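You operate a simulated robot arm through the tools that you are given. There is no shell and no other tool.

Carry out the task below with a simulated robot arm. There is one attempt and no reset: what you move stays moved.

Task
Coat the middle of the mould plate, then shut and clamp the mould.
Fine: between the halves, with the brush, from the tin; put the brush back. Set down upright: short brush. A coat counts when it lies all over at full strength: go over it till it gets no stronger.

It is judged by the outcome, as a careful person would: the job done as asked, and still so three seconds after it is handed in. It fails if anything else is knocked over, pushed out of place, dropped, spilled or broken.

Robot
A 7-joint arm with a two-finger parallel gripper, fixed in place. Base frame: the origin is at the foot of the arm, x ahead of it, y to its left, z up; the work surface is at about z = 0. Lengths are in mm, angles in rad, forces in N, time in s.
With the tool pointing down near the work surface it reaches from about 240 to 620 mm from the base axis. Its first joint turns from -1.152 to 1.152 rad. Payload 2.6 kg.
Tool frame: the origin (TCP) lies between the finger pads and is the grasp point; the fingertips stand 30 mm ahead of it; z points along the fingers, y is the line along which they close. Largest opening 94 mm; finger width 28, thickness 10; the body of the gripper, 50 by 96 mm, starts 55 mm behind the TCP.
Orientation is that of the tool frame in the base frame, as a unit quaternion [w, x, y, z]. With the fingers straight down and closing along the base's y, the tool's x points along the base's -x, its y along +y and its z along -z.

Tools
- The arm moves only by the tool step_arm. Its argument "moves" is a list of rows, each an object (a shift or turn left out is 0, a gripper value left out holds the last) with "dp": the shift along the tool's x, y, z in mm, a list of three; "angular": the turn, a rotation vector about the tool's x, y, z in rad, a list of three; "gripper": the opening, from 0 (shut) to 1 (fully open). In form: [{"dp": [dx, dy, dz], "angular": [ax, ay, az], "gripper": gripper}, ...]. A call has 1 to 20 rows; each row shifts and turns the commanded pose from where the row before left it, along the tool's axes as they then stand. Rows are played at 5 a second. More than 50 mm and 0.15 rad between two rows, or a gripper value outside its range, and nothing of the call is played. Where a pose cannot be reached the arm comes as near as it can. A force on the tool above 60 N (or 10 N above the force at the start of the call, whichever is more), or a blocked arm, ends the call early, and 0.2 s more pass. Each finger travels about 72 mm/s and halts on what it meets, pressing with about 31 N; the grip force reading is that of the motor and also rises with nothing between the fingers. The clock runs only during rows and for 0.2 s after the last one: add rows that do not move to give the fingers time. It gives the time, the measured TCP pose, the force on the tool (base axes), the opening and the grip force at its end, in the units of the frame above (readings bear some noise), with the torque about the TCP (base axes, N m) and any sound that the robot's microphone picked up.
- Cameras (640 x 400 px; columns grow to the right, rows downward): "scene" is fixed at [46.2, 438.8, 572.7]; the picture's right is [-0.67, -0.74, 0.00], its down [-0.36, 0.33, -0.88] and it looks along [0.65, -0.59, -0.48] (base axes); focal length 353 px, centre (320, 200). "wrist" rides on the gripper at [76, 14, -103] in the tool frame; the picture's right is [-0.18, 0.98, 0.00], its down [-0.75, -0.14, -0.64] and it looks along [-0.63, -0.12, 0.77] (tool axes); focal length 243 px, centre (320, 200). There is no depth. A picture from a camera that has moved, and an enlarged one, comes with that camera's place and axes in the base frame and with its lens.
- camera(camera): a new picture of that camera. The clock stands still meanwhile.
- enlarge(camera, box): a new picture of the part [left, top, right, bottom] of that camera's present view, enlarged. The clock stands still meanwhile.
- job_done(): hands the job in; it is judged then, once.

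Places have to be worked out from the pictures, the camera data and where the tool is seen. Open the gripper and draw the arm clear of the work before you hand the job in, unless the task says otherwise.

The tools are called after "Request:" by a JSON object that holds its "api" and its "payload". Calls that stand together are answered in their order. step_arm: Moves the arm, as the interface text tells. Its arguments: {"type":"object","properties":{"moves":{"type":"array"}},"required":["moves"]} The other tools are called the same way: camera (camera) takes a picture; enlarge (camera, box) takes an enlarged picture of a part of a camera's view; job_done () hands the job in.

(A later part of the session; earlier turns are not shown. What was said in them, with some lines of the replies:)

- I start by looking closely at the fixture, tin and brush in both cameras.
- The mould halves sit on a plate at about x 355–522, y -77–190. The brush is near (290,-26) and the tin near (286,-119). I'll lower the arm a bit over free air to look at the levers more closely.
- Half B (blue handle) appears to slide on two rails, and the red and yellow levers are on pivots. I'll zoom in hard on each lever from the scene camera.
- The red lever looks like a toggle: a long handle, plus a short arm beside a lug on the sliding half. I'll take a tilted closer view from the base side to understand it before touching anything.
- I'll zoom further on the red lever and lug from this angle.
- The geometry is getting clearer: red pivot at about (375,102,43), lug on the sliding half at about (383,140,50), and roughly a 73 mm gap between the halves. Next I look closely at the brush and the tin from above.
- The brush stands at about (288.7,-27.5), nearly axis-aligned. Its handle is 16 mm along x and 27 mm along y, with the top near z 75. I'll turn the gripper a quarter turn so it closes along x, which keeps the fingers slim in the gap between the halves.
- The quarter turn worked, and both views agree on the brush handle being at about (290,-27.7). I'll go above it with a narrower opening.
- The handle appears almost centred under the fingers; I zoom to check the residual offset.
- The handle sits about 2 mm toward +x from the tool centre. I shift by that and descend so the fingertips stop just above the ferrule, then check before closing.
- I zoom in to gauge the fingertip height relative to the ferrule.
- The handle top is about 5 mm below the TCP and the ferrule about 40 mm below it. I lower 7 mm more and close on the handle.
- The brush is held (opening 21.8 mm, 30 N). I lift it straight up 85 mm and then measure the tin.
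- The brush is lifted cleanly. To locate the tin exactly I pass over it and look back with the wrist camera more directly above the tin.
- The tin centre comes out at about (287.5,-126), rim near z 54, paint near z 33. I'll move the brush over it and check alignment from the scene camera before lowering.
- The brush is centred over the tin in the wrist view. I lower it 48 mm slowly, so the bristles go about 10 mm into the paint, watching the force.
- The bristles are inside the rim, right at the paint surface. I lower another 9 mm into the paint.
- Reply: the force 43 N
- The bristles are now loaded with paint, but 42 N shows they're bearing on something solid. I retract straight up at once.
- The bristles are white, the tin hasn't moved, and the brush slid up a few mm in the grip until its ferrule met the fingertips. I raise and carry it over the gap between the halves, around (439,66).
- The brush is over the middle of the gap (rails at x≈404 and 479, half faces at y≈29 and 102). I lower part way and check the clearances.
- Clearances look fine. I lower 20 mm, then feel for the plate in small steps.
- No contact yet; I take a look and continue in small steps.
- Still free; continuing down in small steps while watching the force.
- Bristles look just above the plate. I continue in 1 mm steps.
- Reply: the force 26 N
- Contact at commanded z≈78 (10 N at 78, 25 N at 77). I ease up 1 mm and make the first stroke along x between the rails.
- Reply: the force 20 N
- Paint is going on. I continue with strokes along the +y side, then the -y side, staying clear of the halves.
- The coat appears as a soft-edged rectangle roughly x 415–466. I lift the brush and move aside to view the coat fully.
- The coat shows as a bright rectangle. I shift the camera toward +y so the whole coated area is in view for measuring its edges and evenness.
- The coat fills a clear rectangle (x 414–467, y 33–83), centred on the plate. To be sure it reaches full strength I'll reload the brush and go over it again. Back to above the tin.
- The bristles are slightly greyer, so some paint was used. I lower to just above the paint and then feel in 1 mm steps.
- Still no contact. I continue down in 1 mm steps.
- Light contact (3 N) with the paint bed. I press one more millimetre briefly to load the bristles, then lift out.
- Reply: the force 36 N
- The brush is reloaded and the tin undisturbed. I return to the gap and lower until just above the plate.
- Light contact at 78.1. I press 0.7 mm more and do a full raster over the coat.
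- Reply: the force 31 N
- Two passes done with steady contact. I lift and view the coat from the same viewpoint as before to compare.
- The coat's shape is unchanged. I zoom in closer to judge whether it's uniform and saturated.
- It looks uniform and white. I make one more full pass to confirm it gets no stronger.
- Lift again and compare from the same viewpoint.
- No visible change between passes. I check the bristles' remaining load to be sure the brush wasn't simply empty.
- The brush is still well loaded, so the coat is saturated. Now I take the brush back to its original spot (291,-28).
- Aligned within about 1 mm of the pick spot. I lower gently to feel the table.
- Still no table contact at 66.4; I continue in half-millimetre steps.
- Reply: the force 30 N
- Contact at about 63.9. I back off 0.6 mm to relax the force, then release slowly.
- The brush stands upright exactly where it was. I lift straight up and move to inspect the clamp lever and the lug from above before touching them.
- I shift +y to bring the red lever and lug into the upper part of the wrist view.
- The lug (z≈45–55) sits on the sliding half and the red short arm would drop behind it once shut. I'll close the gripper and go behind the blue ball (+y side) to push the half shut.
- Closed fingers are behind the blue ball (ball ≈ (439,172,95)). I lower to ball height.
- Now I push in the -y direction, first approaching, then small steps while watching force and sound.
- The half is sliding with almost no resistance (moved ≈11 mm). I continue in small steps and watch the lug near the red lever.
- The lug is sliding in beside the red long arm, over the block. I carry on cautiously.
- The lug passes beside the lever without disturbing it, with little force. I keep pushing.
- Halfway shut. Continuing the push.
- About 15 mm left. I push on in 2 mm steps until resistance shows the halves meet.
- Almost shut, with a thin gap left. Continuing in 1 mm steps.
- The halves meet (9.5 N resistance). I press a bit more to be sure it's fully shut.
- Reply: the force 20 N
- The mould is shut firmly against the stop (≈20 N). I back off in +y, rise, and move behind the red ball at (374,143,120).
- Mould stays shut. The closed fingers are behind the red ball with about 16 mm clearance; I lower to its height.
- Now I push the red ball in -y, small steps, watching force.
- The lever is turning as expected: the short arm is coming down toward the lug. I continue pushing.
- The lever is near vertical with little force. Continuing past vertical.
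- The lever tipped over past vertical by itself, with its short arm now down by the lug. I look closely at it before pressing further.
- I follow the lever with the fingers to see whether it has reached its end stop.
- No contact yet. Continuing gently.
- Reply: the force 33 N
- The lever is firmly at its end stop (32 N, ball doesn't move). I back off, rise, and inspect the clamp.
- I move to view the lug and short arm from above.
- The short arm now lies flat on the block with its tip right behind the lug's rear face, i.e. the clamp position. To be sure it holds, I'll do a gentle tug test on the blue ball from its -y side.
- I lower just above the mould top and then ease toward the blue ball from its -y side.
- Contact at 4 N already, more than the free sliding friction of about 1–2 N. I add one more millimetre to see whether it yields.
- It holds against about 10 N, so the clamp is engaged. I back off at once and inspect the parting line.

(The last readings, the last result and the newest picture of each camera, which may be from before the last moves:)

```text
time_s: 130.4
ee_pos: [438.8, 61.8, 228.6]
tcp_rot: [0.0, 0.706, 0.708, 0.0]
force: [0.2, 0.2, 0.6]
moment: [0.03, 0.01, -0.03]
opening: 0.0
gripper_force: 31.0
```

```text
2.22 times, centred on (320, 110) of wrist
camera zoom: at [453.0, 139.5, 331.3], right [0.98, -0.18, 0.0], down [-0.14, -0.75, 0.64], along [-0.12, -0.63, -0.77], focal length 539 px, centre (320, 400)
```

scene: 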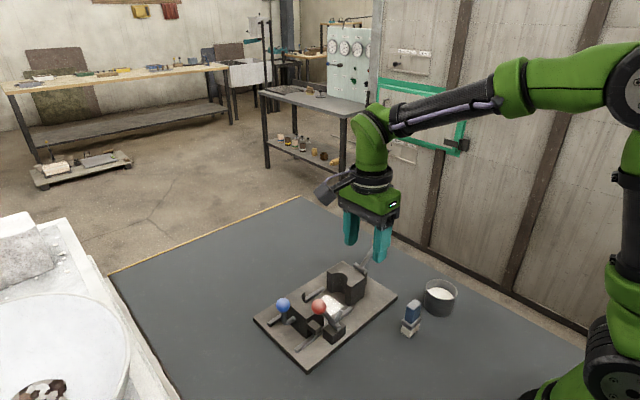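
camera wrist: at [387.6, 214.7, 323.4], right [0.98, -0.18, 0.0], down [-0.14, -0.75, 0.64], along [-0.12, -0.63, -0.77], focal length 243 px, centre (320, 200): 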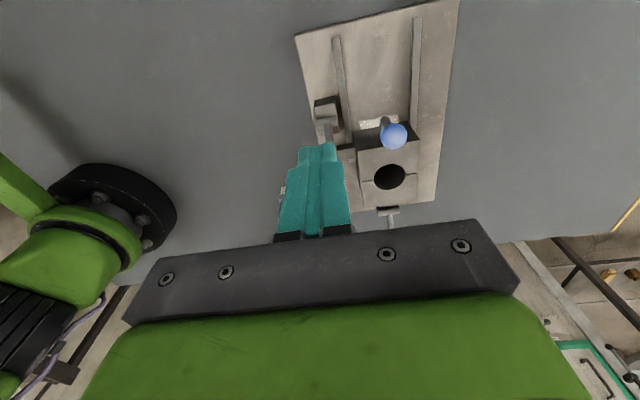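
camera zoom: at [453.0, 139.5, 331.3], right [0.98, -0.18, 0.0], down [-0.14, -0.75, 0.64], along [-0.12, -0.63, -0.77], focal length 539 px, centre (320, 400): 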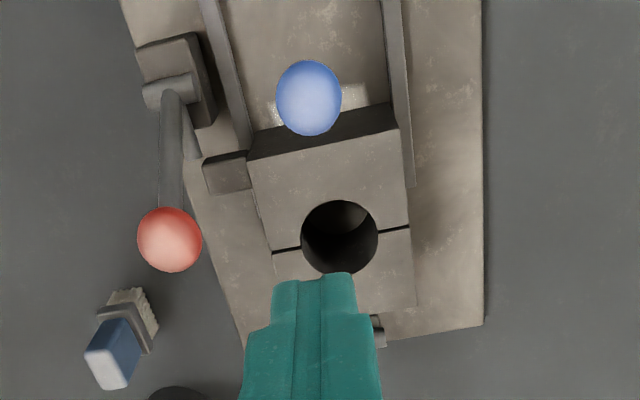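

The tug revealed under 1 mm of play before the clamp arm held the lug. I'll press the half tight again from the +y side so it's left fully shut.

Request:
{"api": "step_arm", "payload": {"moves": [{"dp": [22, 0, 0]}, {"dp": [22, 0, 0]}, {"dp": [22, 0, 0]}, {"dp": [22, 0, 0]}, {"dp": [0, 0, 0]}, {"dp": [0, 0, 25]}, {"dp": [0, 0, 25]}, {"dp": [0, 0, 25]}, {"dp": [0, 0, 25]}, {"dp": [0, 0, 26]}, {"dp": [0, 0, 0]}]}}

Request:
{"api": "enlarge", "payload": {"camera": "scene", "box": [260, 220, 380, 335]}}

```text
time_s: 132.8
ee_pos: [440.2, 150.9, 102.1]
tcp_rot: [0.001, 0.706, 0.708, -0.001]
force: [-0.6, -0.5, 0.1]
moment: [0.02, 0.02, 0.02]
opening: 0.1
gripper_force: 30.4
```

```text
3.48 times, centred on (320, 278) of scene
camera zoom: at [46.2, 438.8, 572.7], right [-0.67, -0.74, 0.0], down [-0.36, 0.33, -0.88], along [0.65, -0.59, -0.48], focal length 1229 px, centre (320, -70)
```

zoom: 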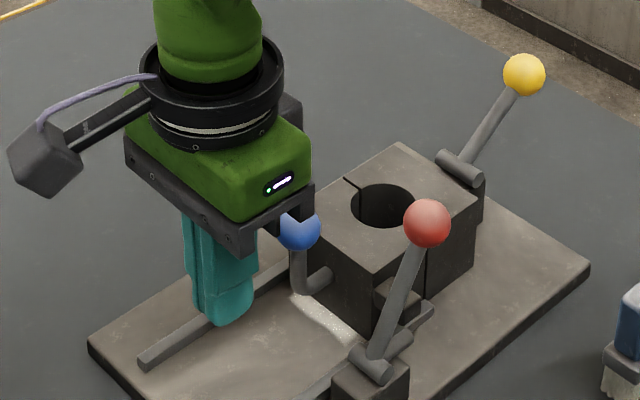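

Request:
{"api": "step_arm", "payload": {"moves": [{"dp": [-5, 0, 0]}, {"dp": [-5, 0, 0]}, {"dp": [-5, 0, 0]}, {"dp": [-5, 0, 0]}, {"dp": [-3, 0, 0]}, {"dp": [-2, 0, 0]}, {"dp": [0, 0, 0]}]}}

Request:
{"api": "step_arm", "payload": {"moves": [{"dp": [-1, 0, 0]}, {"dp": [-1, 0, 0]}, {"dp": [0, 0, 0]}]}}

Request:
{"api": "step_arm", "payload": {"moves": [{"dp": [-1, 0, 0]}, {"dp": [0, 0, 0]}]}}

```text
time_s: 134.4
ee_pos: [439.0, 123.6, 103.7]
tcp_rot: [0.0, 0.707, 0.708, 0.0]
force: [-0.7, 0.5, -0.5]
moment: [0.0, -0.04, -0.01]
opening: 0.1
gripper_force: 30.8
```

```text
time_s: 135.2
ee_pos: [438.5, 122.7, 103.1]
tcp_rot: [0.001, 0.707, 0.707, 0.0]
force: [0.2, -0.7, 0.1]
moment: [0.01, 0.03, 0.01]
opening: 0.1
gripper_force: 31.1
```

```text
time_s: 135.8
ee_pos: [439.3, 121.8, 102.8]
tcp_rot: [-0.001, 0.706, 0.708, 0.0]
force: [0.7, 0.8, 0.1]
moment: [-0.01, 0.02, 0.01]
opening: 0.1
gripper_force: 30.5
```

The forces are still small; I press on in half-millimetre steps until the stop is felt.

Request:
{"api": "step_arm", "payload": {"moves": [{"dp": [-0.7, 0, 0]}, {"dp": [-0.7, 0, 0]}, {"dp": [0, 0, 0]}]}}

Request:
{"api": "step_arm", "payload": {"moves": [{"dp": [-0.7, 0, 0]}, {"dp": [0, 0, 0]}, {"dp": [0, 0, 0]}]}}

Request:
{"api": "enlarge", "payload": {"camera": "scene", "box": [310, 265, 350, 305]}}

```text
time_s: 136.6
ee_pos: [439.1, 121.0, 103.2]
tcp_rot: [-0.001, 0.706, 0.708, 0.001]
force: [0.8, 7.8, -1.8]
moment: [0.08, -0.12, 0.02]
opening: 0.0
gripper_force: 31.3
```

```text
time_s: 137.4
ee_pos: [438.0, 120.6, 101.7]
tcp_rot: [0.0, 0.706, 0.708, 0.0]
force: [4.5, 15.9, -2.5]
moment: [0.14, -0.09, 0.11]
opening: 0.0
gripper_force: 30.9
```

```text
10.00 times, centred on (330, 285) of scene
camera zoom: at [46.2, 438.9, 572.7], right [-0.67, -0.74, 0.0], down [-0.36, 0.33, -0.88], along [0.65, -0.59, -0.48], focal length 3533 px, centre (220, -650)
```

zoom: 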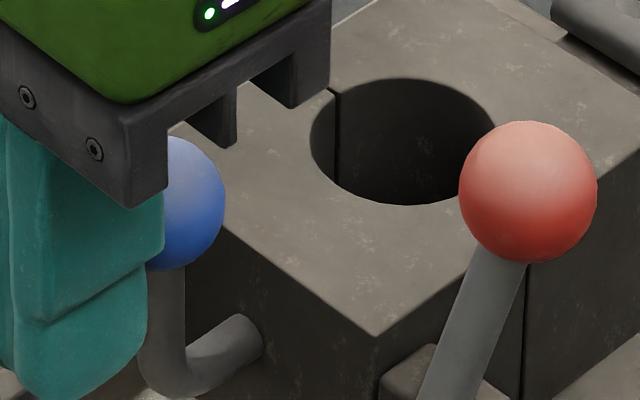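

The half is tight again (16 N at the stop). I retract in +y, rise and move clear, opening the gripper.

Request:
{"api": "step_arm", "payload": {"moves": [{"dp": [2, 0, 0]}, {"dp": [8, 0, 0]}, {"dp": [20, 0, 0]}, {"dp": [20, 0, 0]}, {"dp": [0, 0, -30]}, {"dp": [0, 0, -30]}, {"dp": [0, 0, -30]}, {"dp": [0, 0, -30]}, {"dp": [0, 0, -30], "gripper": 0.6}, {"dp": [0, 0, -30]}, {"dp": [0, 0, 0]}]}}

Request:
{"api": "enlarge", "payload": {"camera": "scene", "box": [310, 265, 350, 305]}}

Request:
{"api": "enlarge", "payload": {"camera": "scene", "box": [240, 220, 480, 350]}}

Request:
{"api": "camera", "payload": {"camera": "wrist"}}

```text
time_s: 139.8
ee_pos: [438.7, 170.1, 282.5]
tcp_rot: [0.0, 0.706, 0.708, 0.0]
force: [-0.1, 0.4, 0.1]
moment: [-0.02, -0.01, 0.01]
opening: 56.2
gripper_force: 0.2
```

```text
10.00 times, centred on (330, 285) of scene
camera zoom: at [46.2, 438.8, 572.7], right [-0.67, -0.74, 0.0], down [-0.36, 0.33, -0.88], along [0.65, -0.59, -0.48], focal length 3533 px, centre (220, -650)
```

zoom: 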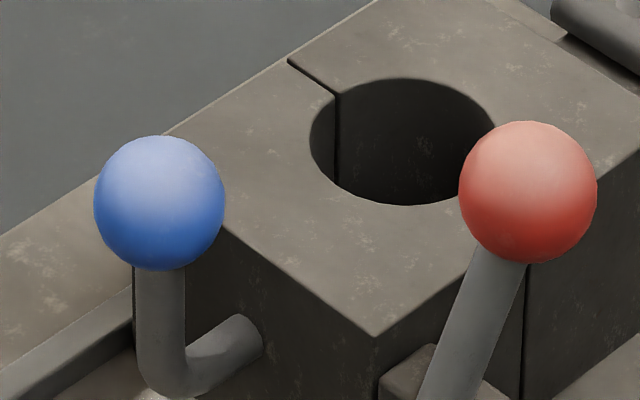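

```text
2.67 times, centred on (360, 285) of scene
camera zoom: at [46.2, 438.8, 572.7], right [-0.67, -0.74, 0.0], down [-0.36, 0.33, -0.88], along [0.65, -0.59, -0.48], focal length 942 px, centre (213, -27)
```

zoom: 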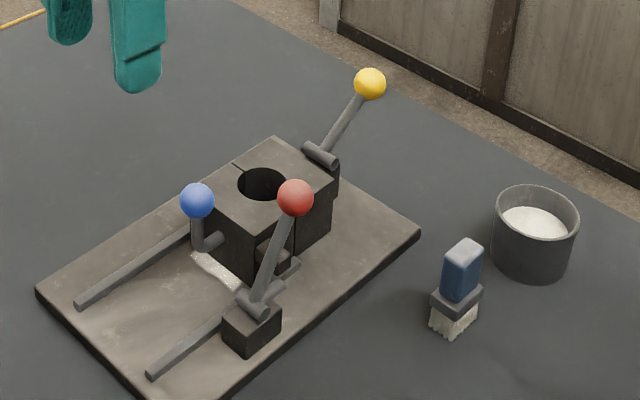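

```text
taken
camera wrist: at [452.1, 247.1, 385.4], right [0.98, -0.18, 0.0], down [-0.14, -0.75, 0.64], along [-0.12, -0.63, -0.77], focal length 243 px, centre (320, 200)
```

wrist: 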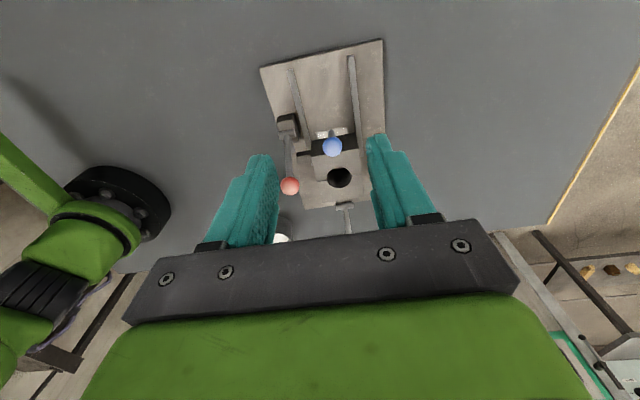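

The mould is shut with only a hairline parting line, the red clamp is over, and the brush, tin and plate are all in place. I open the gripper fully and draw the arm further clear.

Request:
{"api": "step_arm", "payload": {"moves": [{"dp": [0, 0, -30], "gripper": 1.0}, {"dp": [0, -15, -30]}, {"dp": [-20, -15, -20]}, {"dp": [-20, -15, 0]}, {"dp": [-20, -15, 0]}, {"dp": [-20, -15, 0]}, {"dp": [0, 0, 0]}, {"dp": [0, 0, 0]}]}}

Request:
{"api": "camera", "payload": {"camera": "scene"}}

Request:
{"api": "enlarge", "payload": {"camera": "scene", "box": [290, 250, 370, 330]}}

```text
time_s: 141.6
ee_pos: [362.2, 89.9, 362.1]
tcp_rot: [-0.001, 0.707, 0.707, 0.0]
force: [-0.4, 0.7, -0.2]
moment: [-0.05, -0.03, 0.01]
opening: 94.2
gripper_force: 0.1
```

```text
taken
```

scene: 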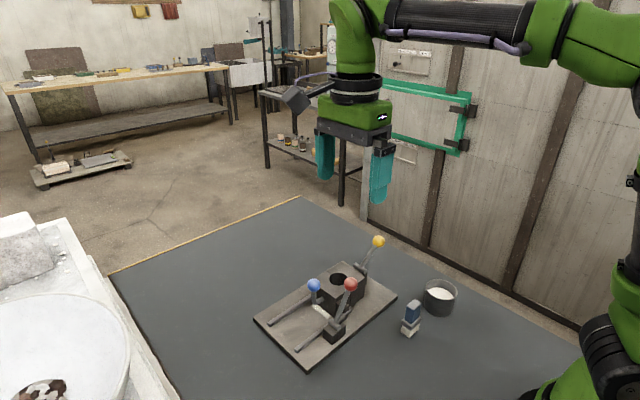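

```text
5.00 times, centred on (330, 290) of scene
camera zoom: at [46.2, 438.8, 572.7], right [-0.67, -0.74, 0.0], down [-0.36, 0.33, -0.88], along [0.65, -0.59, -0.48], focal length 1766 px, centre (270, -250)
```

zoom: 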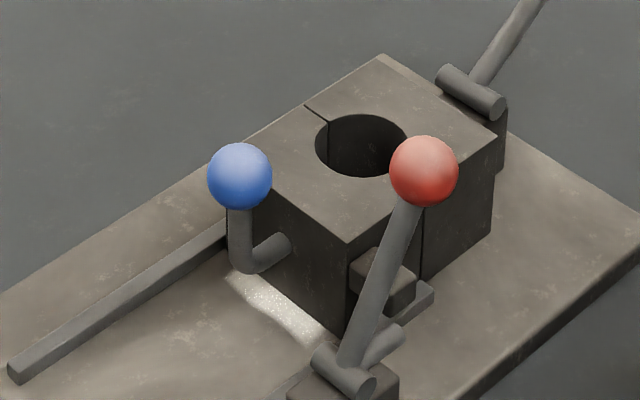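

The plate is coated, the mould is shut and the clamp held when tugged. The brush stands upright in its old place, the tin hasn't moved, and the arm is clear with the gripper open. I hand the job in.

Request:
{"api": "job_done", "payload": {}}

```text
The job is handed in.
```

The middle of the mould plate is coated, the mould is shut and clamped, and the job is handed in. No result has come back from the judging.

- **Coat:** The brush went over the middle of the plate, between the halves, on two loads of paint. It covers a rectangle of about 53 by 50 mm. The last full pass made no visible difference, and the bristles still held paint, so I took it as full strength.
- **Shutting:** I pushed the sliding half closed by its blue ball until it met the fixed half and resisted.
- **Clamping:** I threw the red lever over to its end stop. In a gentle tug of about 10 N, the half moved less than 1 mm and then held. I pressed it tight again afterwards. The clamp therefore has slight play, and only a hairline parting line shows. I took the yellow lever for an ejector and left it alone.
- **Brush and surroundings:** The brush stands upright where it was, with paint still on its bristles. The tin and plate have not moved. The gripper is open and the arm is clear of the work.

When I first loaded the brush, it met the bed of the tin at about 43 N and slid up a few millimetres in the grip. That did not affect the coating or where the brush was set down.
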